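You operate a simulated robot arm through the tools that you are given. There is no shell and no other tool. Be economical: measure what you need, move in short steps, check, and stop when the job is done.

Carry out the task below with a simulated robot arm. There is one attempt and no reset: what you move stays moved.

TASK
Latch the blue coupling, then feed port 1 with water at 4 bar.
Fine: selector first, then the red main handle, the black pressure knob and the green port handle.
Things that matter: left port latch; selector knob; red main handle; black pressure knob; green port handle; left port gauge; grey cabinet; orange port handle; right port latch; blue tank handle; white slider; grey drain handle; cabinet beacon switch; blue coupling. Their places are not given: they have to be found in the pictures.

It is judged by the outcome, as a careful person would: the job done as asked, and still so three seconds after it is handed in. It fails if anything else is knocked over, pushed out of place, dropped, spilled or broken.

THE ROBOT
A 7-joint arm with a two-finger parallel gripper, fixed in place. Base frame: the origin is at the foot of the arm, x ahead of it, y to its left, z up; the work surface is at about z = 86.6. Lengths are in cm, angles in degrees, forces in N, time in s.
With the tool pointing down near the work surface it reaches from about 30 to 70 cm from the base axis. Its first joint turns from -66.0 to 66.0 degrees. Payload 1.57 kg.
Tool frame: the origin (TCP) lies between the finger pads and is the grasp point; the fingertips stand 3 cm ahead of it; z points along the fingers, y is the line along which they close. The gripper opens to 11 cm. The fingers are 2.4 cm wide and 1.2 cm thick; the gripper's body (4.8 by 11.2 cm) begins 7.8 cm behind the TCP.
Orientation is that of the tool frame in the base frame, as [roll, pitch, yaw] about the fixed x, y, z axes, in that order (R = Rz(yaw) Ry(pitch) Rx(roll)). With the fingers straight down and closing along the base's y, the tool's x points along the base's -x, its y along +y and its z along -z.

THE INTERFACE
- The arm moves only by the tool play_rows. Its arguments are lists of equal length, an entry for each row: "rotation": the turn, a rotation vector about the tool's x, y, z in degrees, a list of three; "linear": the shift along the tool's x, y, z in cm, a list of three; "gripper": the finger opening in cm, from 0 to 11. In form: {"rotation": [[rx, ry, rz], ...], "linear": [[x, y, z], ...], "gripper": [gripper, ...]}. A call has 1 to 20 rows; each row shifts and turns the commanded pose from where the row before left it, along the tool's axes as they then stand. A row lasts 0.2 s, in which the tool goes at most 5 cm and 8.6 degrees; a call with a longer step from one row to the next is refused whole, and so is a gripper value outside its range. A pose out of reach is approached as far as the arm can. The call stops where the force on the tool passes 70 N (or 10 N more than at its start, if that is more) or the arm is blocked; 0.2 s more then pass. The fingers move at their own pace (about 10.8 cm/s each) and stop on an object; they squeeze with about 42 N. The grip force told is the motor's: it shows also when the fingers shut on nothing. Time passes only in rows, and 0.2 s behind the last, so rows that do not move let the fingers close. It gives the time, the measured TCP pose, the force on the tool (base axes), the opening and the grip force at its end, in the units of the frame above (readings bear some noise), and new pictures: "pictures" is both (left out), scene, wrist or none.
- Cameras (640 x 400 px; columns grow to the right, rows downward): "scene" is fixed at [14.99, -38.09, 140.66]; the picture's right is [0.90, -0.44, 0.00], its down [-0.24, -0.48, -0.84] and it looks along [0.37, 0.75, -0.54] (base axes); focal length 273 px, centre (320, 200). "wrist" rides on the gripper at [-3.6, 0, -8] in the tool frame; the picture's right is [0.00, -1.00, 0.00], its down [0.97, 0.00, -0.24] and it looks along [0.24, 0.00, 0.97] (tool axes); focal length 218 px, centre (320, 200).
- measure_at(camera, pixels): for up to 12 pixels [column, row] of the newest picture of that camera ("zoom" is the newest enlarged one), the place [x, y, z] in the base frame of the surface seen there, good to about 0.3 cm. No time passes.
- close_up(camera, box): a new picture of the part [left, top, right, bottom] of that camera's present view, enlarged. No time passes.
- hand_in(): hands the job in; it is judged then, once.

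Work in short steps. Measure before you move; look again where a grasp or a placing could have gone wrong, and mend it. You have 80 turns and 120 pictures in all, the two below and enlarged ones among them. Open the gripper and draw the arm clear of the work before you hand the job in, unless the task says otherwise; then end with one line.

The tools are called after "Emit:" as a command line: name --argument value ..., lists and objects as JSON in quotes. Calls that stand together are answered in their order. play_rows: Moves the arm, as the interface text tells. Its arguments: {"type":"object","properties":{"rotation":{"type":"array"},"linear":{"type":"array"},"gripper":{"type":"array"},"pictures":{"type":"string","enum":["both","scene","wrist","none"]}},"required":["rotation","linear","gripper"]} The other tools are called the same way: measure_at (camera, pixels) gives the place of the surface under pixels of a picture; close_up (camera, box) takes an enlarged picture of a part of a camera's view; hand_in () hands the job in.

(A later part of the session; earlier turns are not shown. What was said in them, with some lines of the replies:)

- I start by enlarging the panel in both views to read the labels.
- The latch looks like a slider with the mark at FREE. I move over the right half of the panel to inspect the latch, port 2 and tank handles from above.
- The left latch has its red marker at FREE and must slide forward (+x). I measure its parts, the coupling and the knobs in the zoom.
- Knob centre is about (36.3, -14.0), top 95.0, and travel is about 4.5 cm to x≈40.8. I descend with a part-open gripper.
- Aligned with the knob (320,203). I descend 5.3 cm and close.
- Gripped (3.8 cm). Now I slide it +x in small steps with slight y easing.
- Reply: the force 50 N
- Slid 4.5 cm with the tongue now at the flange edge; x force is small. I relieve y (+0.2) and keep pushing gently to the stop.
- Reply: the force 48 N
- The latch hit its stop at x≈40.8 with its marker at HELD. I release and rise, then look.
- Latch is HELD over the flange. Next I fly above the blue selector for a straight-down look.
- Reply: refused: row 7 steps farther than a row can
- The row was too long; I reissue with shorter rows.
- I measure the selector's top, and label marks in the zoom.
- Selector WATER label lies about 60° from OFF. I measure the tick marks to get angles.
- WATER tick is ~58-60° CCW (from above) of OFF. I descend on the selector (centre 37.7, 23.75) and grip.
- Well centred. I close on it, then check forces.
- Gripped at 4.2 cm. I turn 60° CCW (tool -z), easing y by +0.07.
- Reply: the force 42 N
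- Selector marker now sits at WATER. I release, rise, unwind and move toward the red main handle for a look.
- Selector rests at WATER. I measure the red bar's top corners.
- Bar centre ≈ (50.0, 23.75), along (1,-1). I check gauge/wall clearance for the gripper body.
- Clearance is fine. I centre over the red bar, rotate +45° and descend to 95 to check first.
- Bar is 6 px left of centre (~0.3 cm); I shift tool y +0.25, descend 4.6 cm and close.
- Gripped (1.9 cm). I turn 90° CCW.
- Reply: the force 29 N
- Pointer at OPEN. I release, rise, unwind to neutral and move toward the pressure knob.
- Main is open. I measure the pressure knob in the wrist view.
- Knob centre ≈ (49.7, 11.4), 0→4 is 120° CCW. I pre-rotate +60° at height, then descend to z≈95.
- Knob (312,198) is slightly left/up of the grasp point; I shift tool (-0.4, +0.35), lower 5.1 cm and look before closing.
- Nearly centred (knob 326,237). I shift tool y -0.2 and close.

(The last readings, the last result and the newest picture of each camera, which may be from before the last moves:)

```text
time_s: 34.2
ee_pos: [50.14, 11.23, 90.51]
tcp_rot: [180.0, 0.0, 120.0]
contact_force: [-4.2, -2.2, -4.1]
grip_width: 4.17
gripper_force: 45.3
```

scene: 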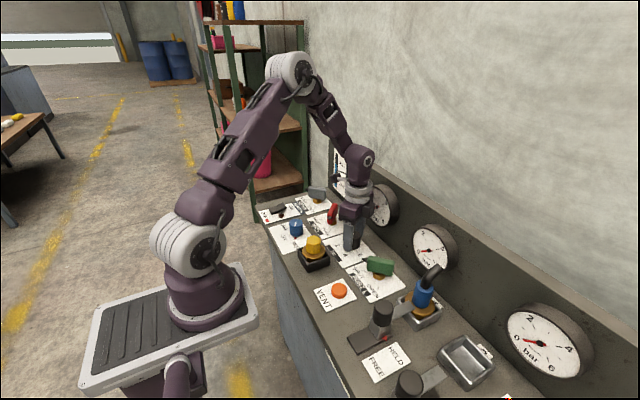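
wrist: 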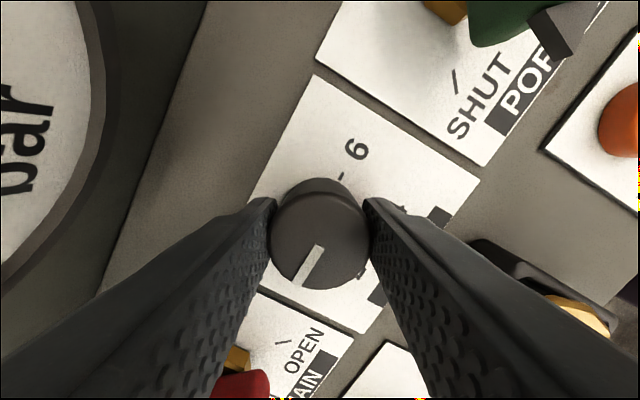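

Gripped cleanly (4.17 cm). I turn 120° CCW.

Emit:
play_rows --rotation '[[0, 0, -7.5], [0, 0, -7.5], [0, 0, -7.5], [0, 0, -7.5], [0, 0, -7.5], [0, 0, -7.5], [0, 0, -7.5], [0, 0, -7.5], [0, 0, -7.5], [0, 0, -7.5], [0, 0, -7.5], [0, 0, -7.5], [0, 0, -7.5], [0, 0, -7.5], [0, 0, -7.5], [0, 0, -7.5], [0, 0, 0]]' --linear '[[0, 0, 0], [0, 0, 0], [0, 0, 0], [0, 0, 0], [0, 0, 0], [0, 0, 0], [0, 0, 0], [0, 0, 0], [0, 0, 0], [0, 0, 0], [0, 0, 0], [0, 0, 0], [0, 0, 0], [0, 0, 0], [0, 0, 0], [0, 0, 0], [0, 0, 0]]' --gripper '[3, 3, 3, 3, 3, 3, 3, 3, 3, 3, 3, 3, 3, 3, 3, 3, 3]'

Emit:
close_up --camera "scene" --box '[285, 175, 465, 315]'

```text
time_s: 37.8
ee_pos: [50.12, 11.31, 90.57]
tcp_rot: [-179.9, 0.0, -120.0]
contact_force: [15.8, 9.8, 16.7]
grip_width: 4.17
gripper_force: 45.2
```

scene: 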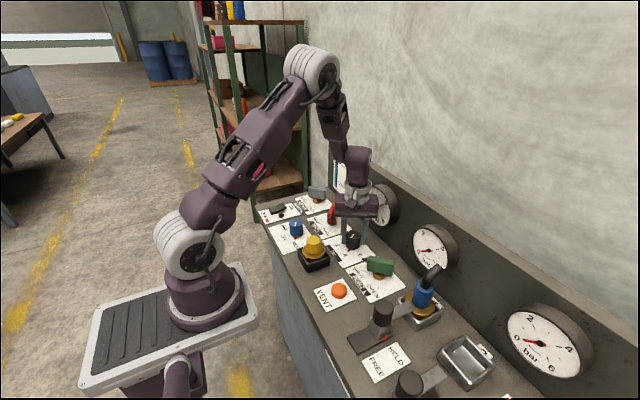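
wrist: 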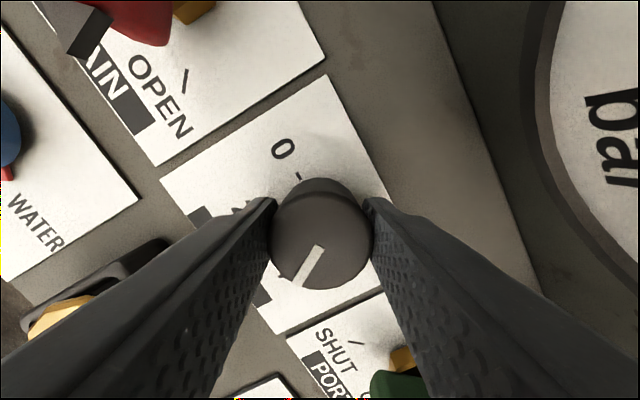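

```text
2.86 times, centred on (375, 245) of scene
```

zoom: 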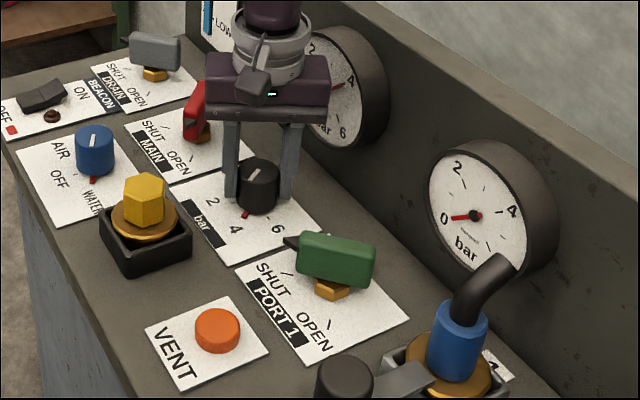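

The line gauge needle now appears near 4. I release, rise and check it.

Emit:
play_rows --rotation '[[0, 0, 0], [0, 0, 0], [0, 0, 0], [0, 0, 0], [0, 0, 0], [0, 0, 0], [0, 0, 0], [0, 0, 7.5], [0, 0, 7.5], [0, 0, 7.5], [0, 0, 7.5], [0, 0, 7.5], [0, 0, 7.5], [0, 0, 7.5], [0, 0, 7.5], [0, 0, 0], [0, 0, 0], [0, 0, 0], [0, 0, 0]]' --linear '[[0, 0, 0], [0, 0, 0], [0, 0, -2], [0, 0, -4], [0, 0, -4], [0, 0, -4], [0, 0, -4], [0, 0, 0], [0, 0, 0], [0, 0, 0], [0, 0, 0], [0, 0, 0], [0, 0, 0], [0, 0, 0], [0, 0, 0], [0, -4, 0], [0, -4, 0], [0, -4, 0], [0, 0, 0]]' --gripper '[6, 6, 6, 6, 6, 6, 6, 6, 6, 6, 6, 6, 6, 6, 6, 6, 6, 6, 6]'

Emit:
close_up --camera "scene" --box '[285, 175, 465, 315]'

Emit:
close_up --camera "wrist" --box '[200, 100, 440, 250]'

Emit:
close_up --camera "scene" --box '[340, 165, 420, 245]'

```text
time_s: 41.8
ee_pos: [50.0, -1.01, 108.19]
tcp_rot: [-180.0, 0.0, 180.0]
contact_force: [-0.3, 0.0, 0.1]
grip_width: 6.0
gripper_force: 0.0
```

scene: 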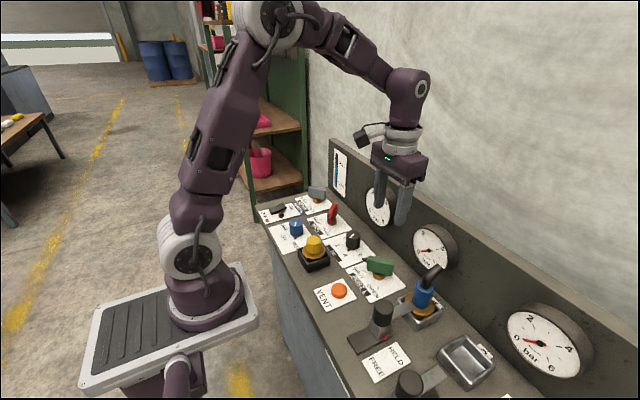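
wrist: 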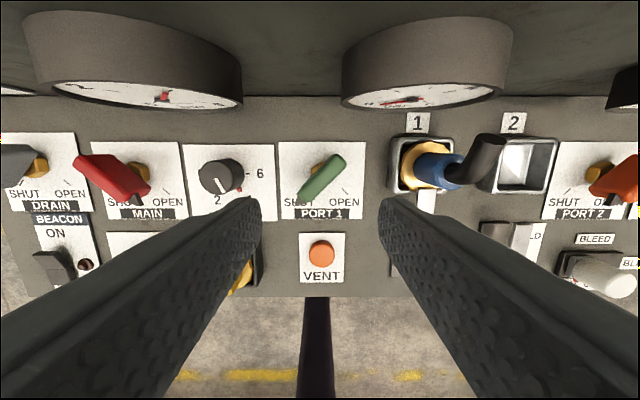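

```text
2.86 times, centred on (375, 245) of scene
```

zoom: 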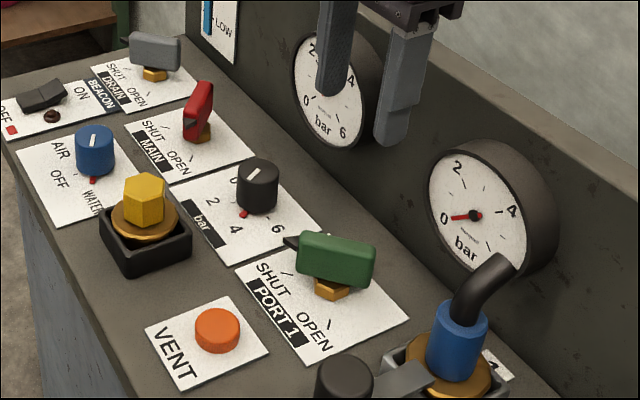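

```text
2.67 times, centred on (320, 175) of wrist
```

zoom: 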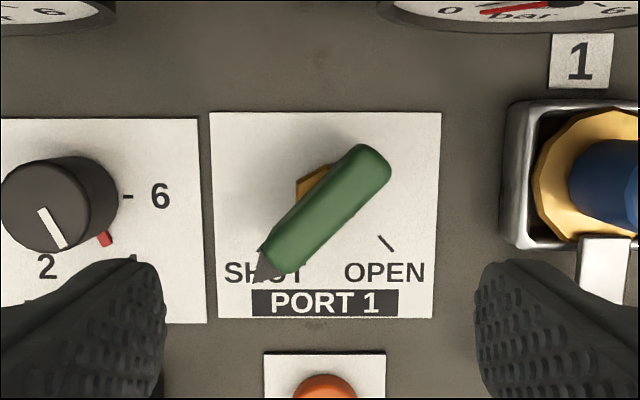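

```text
5.00 times, centred on (380, 205) of scene
```

zoom: 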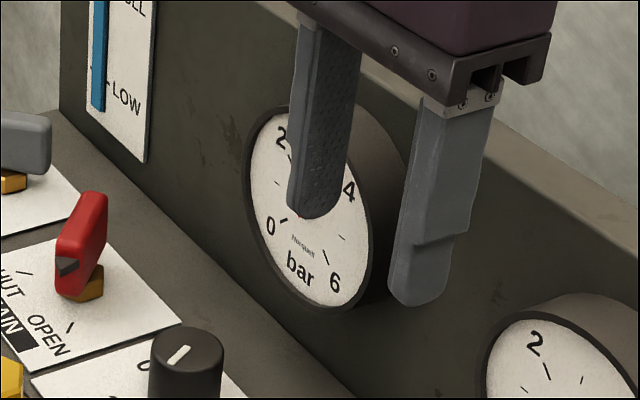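

Green bar centre ≈ (50.1, -1.1). I rotate +45° and descend to z≈96, then check alignment and the line gauge.

Emit:
play_rows --rotation '[[0, 0, 0], [0, 0, 7.5], [0, 0, 7.5], [0, 0, 7.5], [0, 0, 7.5], [0, 0, 7.5], [0, 0, 7.5], [0, 0, 0], [0, 0, 0], [0, 0, 0], [0, 0, 0]]' --linear '[[-0.1, -0.1, 0], [0, 0, 0], [0, 0, 0], [0, 0, 0], [0, 0, 0], [0, 0, 0], [0, 0, 0], [0, 0, 4.5], [0, 0, 4.5], [0, 0, 3.3], [0, 0, 0]]' --gripper '[6, 6, 6, 6, 6, 6, 5, 5, 5, 5, 5]'

Emit:
close_up --camera "scene" --box '[340, 165, 420, 245]'

```text
time_s: 44.2
ee_pos: [50.23, -0.72, 95.83]
tcp_rot: [179.9, 0.0, 135.0]
contact_force: [0.6, 1.0, 0.6]
grip_width: 5.03
gripper_force: 0.0
```

scene: 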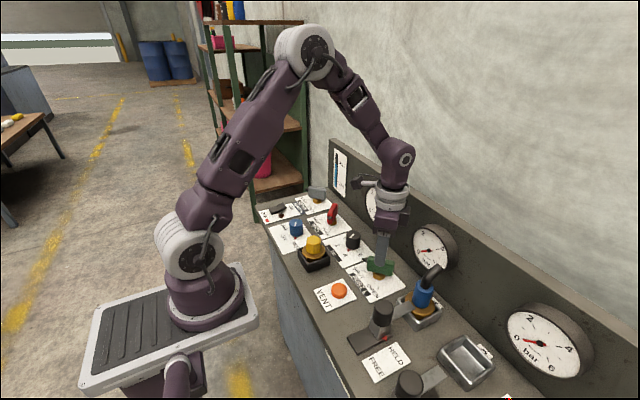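
wrist: 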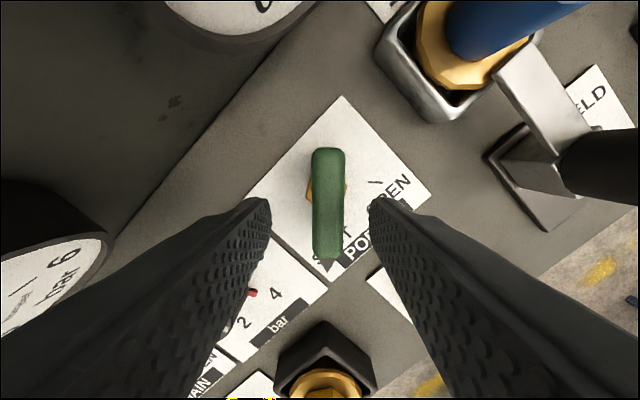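

```text
5.00 times, centred on (380, 205) of scene
```

zoom: 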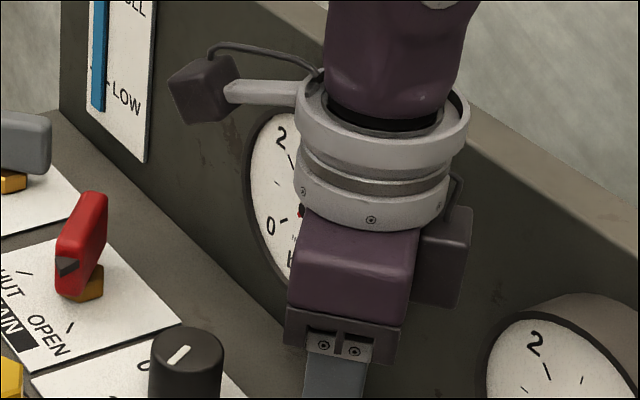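

Bar centre is at column 328 (8 px right): shift tool y -0.4. I also check the line gauge seen at left in the wrist view.

Emit:
close_up --camera "wrist" --box '[0, 220, 130, 340]'

Emit:
play_rows --rotation '[[0, 0, 0], [0, 0, 0], [0, 0, 0], [0, 0, 0], [0, 0, 0], [0, 0, 0], [0, 0, 0]]' --linear '[[0, -0.4, 0], [0, 0, 2.5], [0, 0, 1.9], [0, 0, 0], [0, 0, 0], [0, 0, 0], [0, 0, 0]]' --gripper '[5, 5, 5, 5, 1, 1, 1]' --pictures "wrist"

```text
3.33 times, centred on (65, 280) of wrist
```

zoom: 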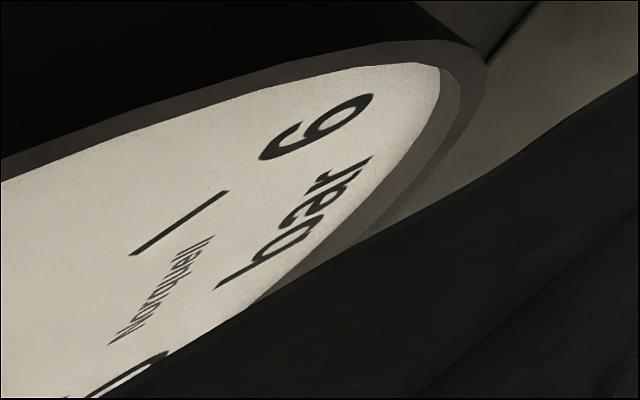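

```text
time_s: 45.8
ee_pos: [49.85, -1.21, 91.92]
tcp_rot: [179.9, 0.0, 134.9]
contact_force: [5.7, 5.9, -7.8]
grip_width: 1.91
gripper_force: 33.0
```

wrist: 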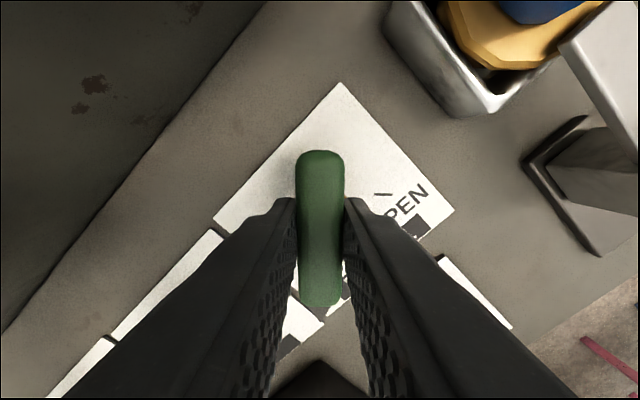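

Gripped. I turn the green handle 90° CCW to OPEN.

Emit:
play_rows --rotation '[[0, 0, -7.5], [0, 0, -7.5], [0, 0, -7.5], [0, 0, -7.5], [0, 0, -7.5], [0, 0, -7.5], [0, 0, -7.5], [0, 0, -7.5], [0, 0, -7.5], [0, 0, -7.5], [0, 0, -7.5], [0, 0, -7.5], [0, 0, 0]]' --linear '[[0, 0, 0], [0, 0, 0], [0, 0, 0], [0, 0, 0], [0, 0, 0], [0, 0, 0], [0, 0, 0], [0, 0, 0], [0, 0, 0], [0, 0, 0], [0, 0, 0], [0, 0, 0], [0, 0, 0]]' --gripper '[1, 1, 1, 1, 1, 1, 1, 1, 1, 1, 1, 1, 1]'

Emit:
close_up --camera "scene" --box '[360, 200, 500, 310]'

```text
time_s: 48.6
ee_pos: [49.85, -1.45, 91.76]
tcp_rot: [-179.9, 0.1, -135.0]
contact_force: [16.7, -30.5, 25.3]
grip_width: 1.89
gripper_force: 33.3
```

scene: 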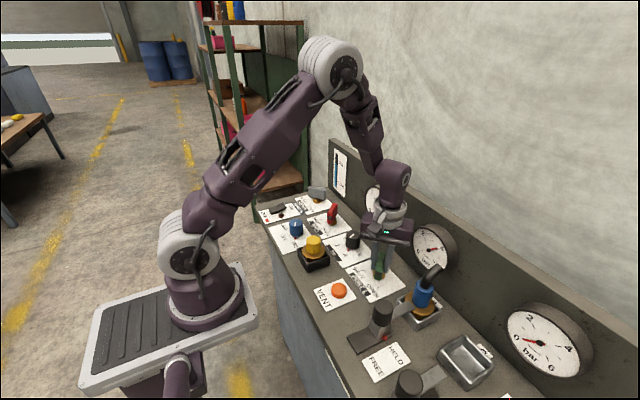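
wrist: 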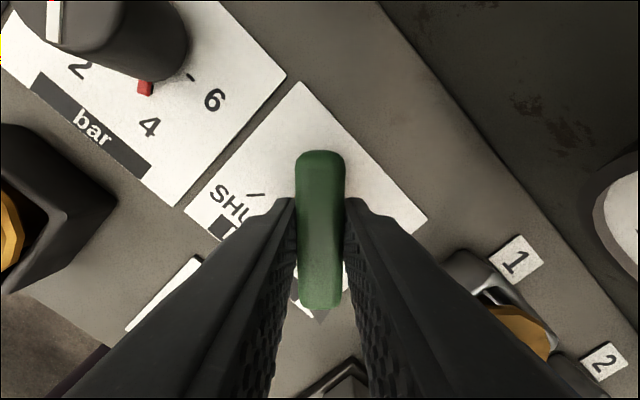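

```text
3.64 times, centred on (430, 255) of scene
```

zoom: 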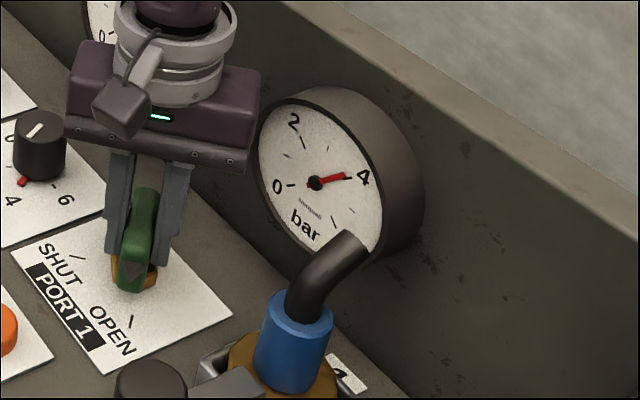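

Port gauge reads about 4. I release, rise and draw back clear, then verify.

Emit:
play_rows --rotation '[[0, 0, 0], [0, 0, 0], [0, 0, 0], [0, 0, 0], [0, 0, 0], [0, 0, 0], [0, 0, 0], [0, 0, 7.5], [0, 0, 7.5], [0, 0, 7.5], [0, 0, 7.5], [0, 0, 7.5], [0, 0, 7.5], [0, 0, 0], [0, 0, 0], [0, 0, 0], [0, 0, 0]]' --linear '[[0, 0, 0], [0, 0, 0], [0, 0, -2], [0, 0, -4], [0, 0, -4.5], [0, 0, -4.5], [0, 0, -4.5], [0, 0, -4.5], [0, 0, -4.5], [0, 0, -4.5], [0, 0, 0], [0, 0, 0], [0, 0, 0], [3, 0, 0], [4, 0, 0], [3, 0, 0], [0, 0, 0]]' --gripper '[5, 5, 5, 5, 5, 5, 5, 5, 5, 5, 5, 5, 5, 5, 5, 5, 5]'

Emit:
close_up --camera "scene" --box '[405, 215, 465, 275]'

Emit:
close_up --camera "scene" --box '[260, 170, 440, 310]'

Emit:
close_up --camera "scene" --box '[330, 260, 510, 400]'

```text
time_s: 52.2
ee_pos: [39.46, -1.31, 124.61]
tcp_rot: [-179.9, 0.0, 180.0]
contact_force: [0.4, 0.2, 0.4]
grip_width: 4.99
gripper_force: 0.0
```

scene: 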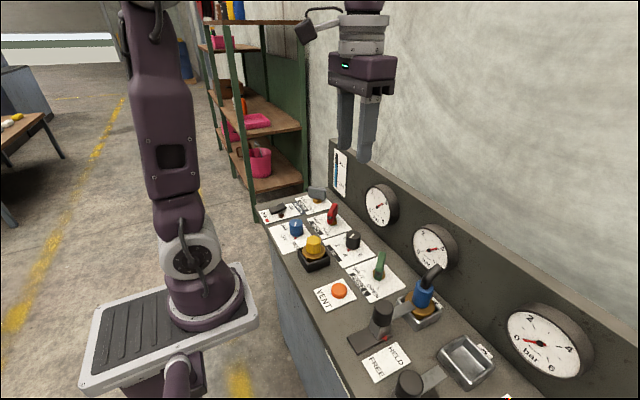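
wrist: 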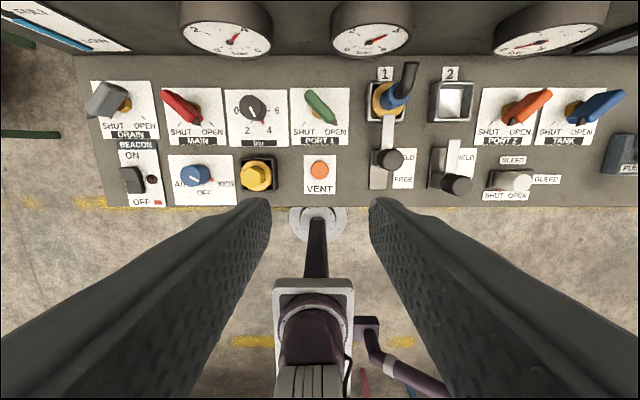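

```text
6.67 times, centred on (435, 245) of scene
```

zoom: 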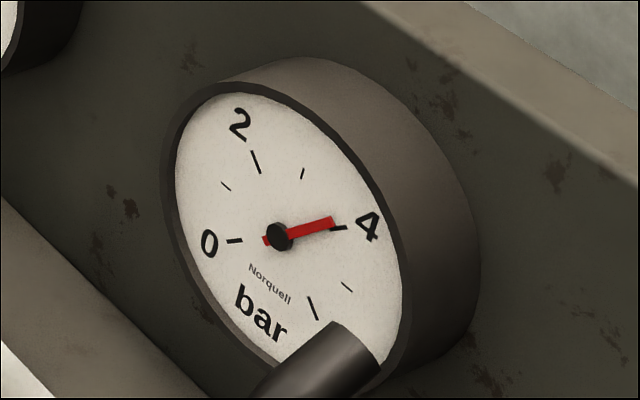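

```text
2.86 times, centred on (350, 240) of scene
```

zoom: 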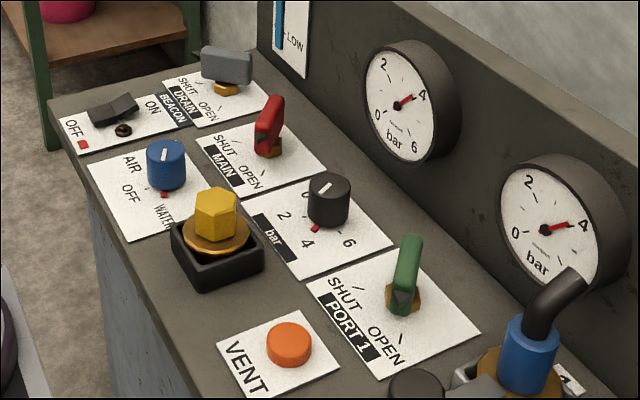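

```text
2.86 times, centred on (420, 330) of scene
```

zoom: 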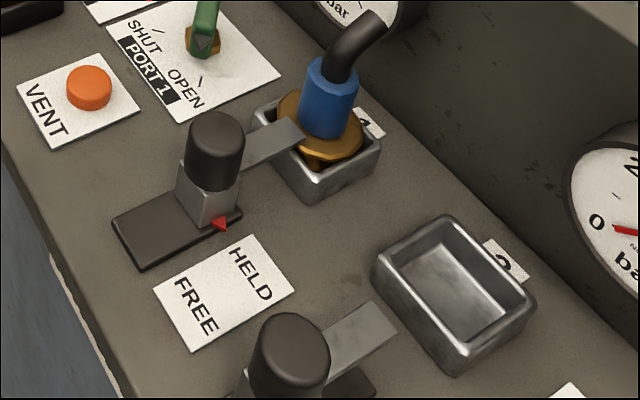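

Needle sits at or a hair below the 4 tick; I look closer from the wrist view at gauges and the knob.

Emit:
close_up --camera "wrist" --box '[325, 5, 420, 65]'

Emit:
close_up --camera "wrist" --box '[220, 85, 300, 150]'

Emit:
close_up --camera "scene" --box '[330, 220, 380, 260]'

```text
6.67 times, centred on (372, 35) of wrist
```

zoom: 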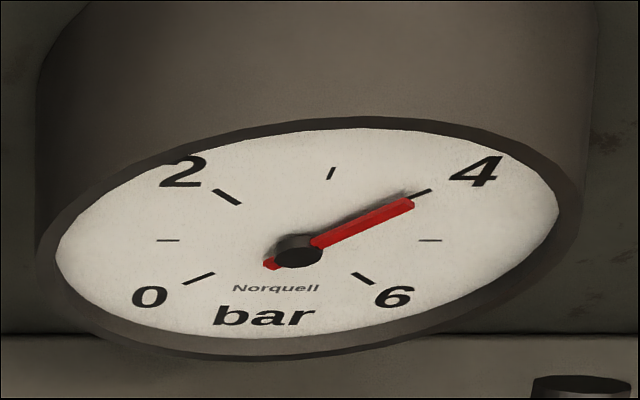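

```text
6.15 times, centred on (260, 118) of wrist
```

zoom: 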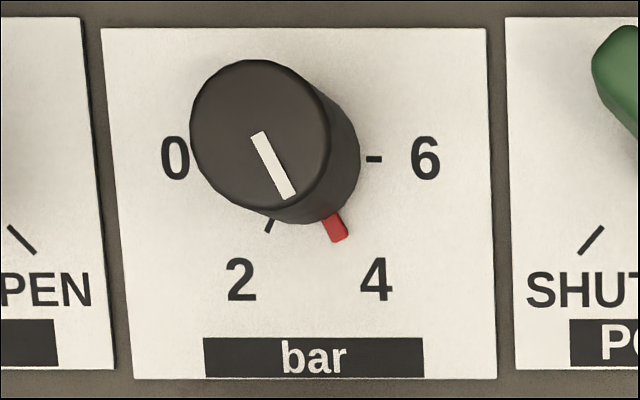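

```text
10.00 times, centred on (355, 240) of scene
```

zoom: 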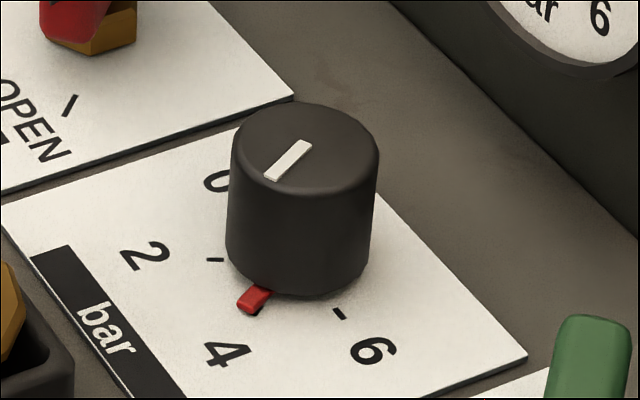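

All checks pass: the latch is HELD, the selector is on WATER, MAIN and PORT 1 are OPEN, both gauges read about 4 bar, and the arm is clear. I hand in.

Emit:
hand_in

```text
The job is handed in.
```

The blue coupling is latched (left port latch at HELD), and port 1 is being fed with water at about 4 bar on its gauge.
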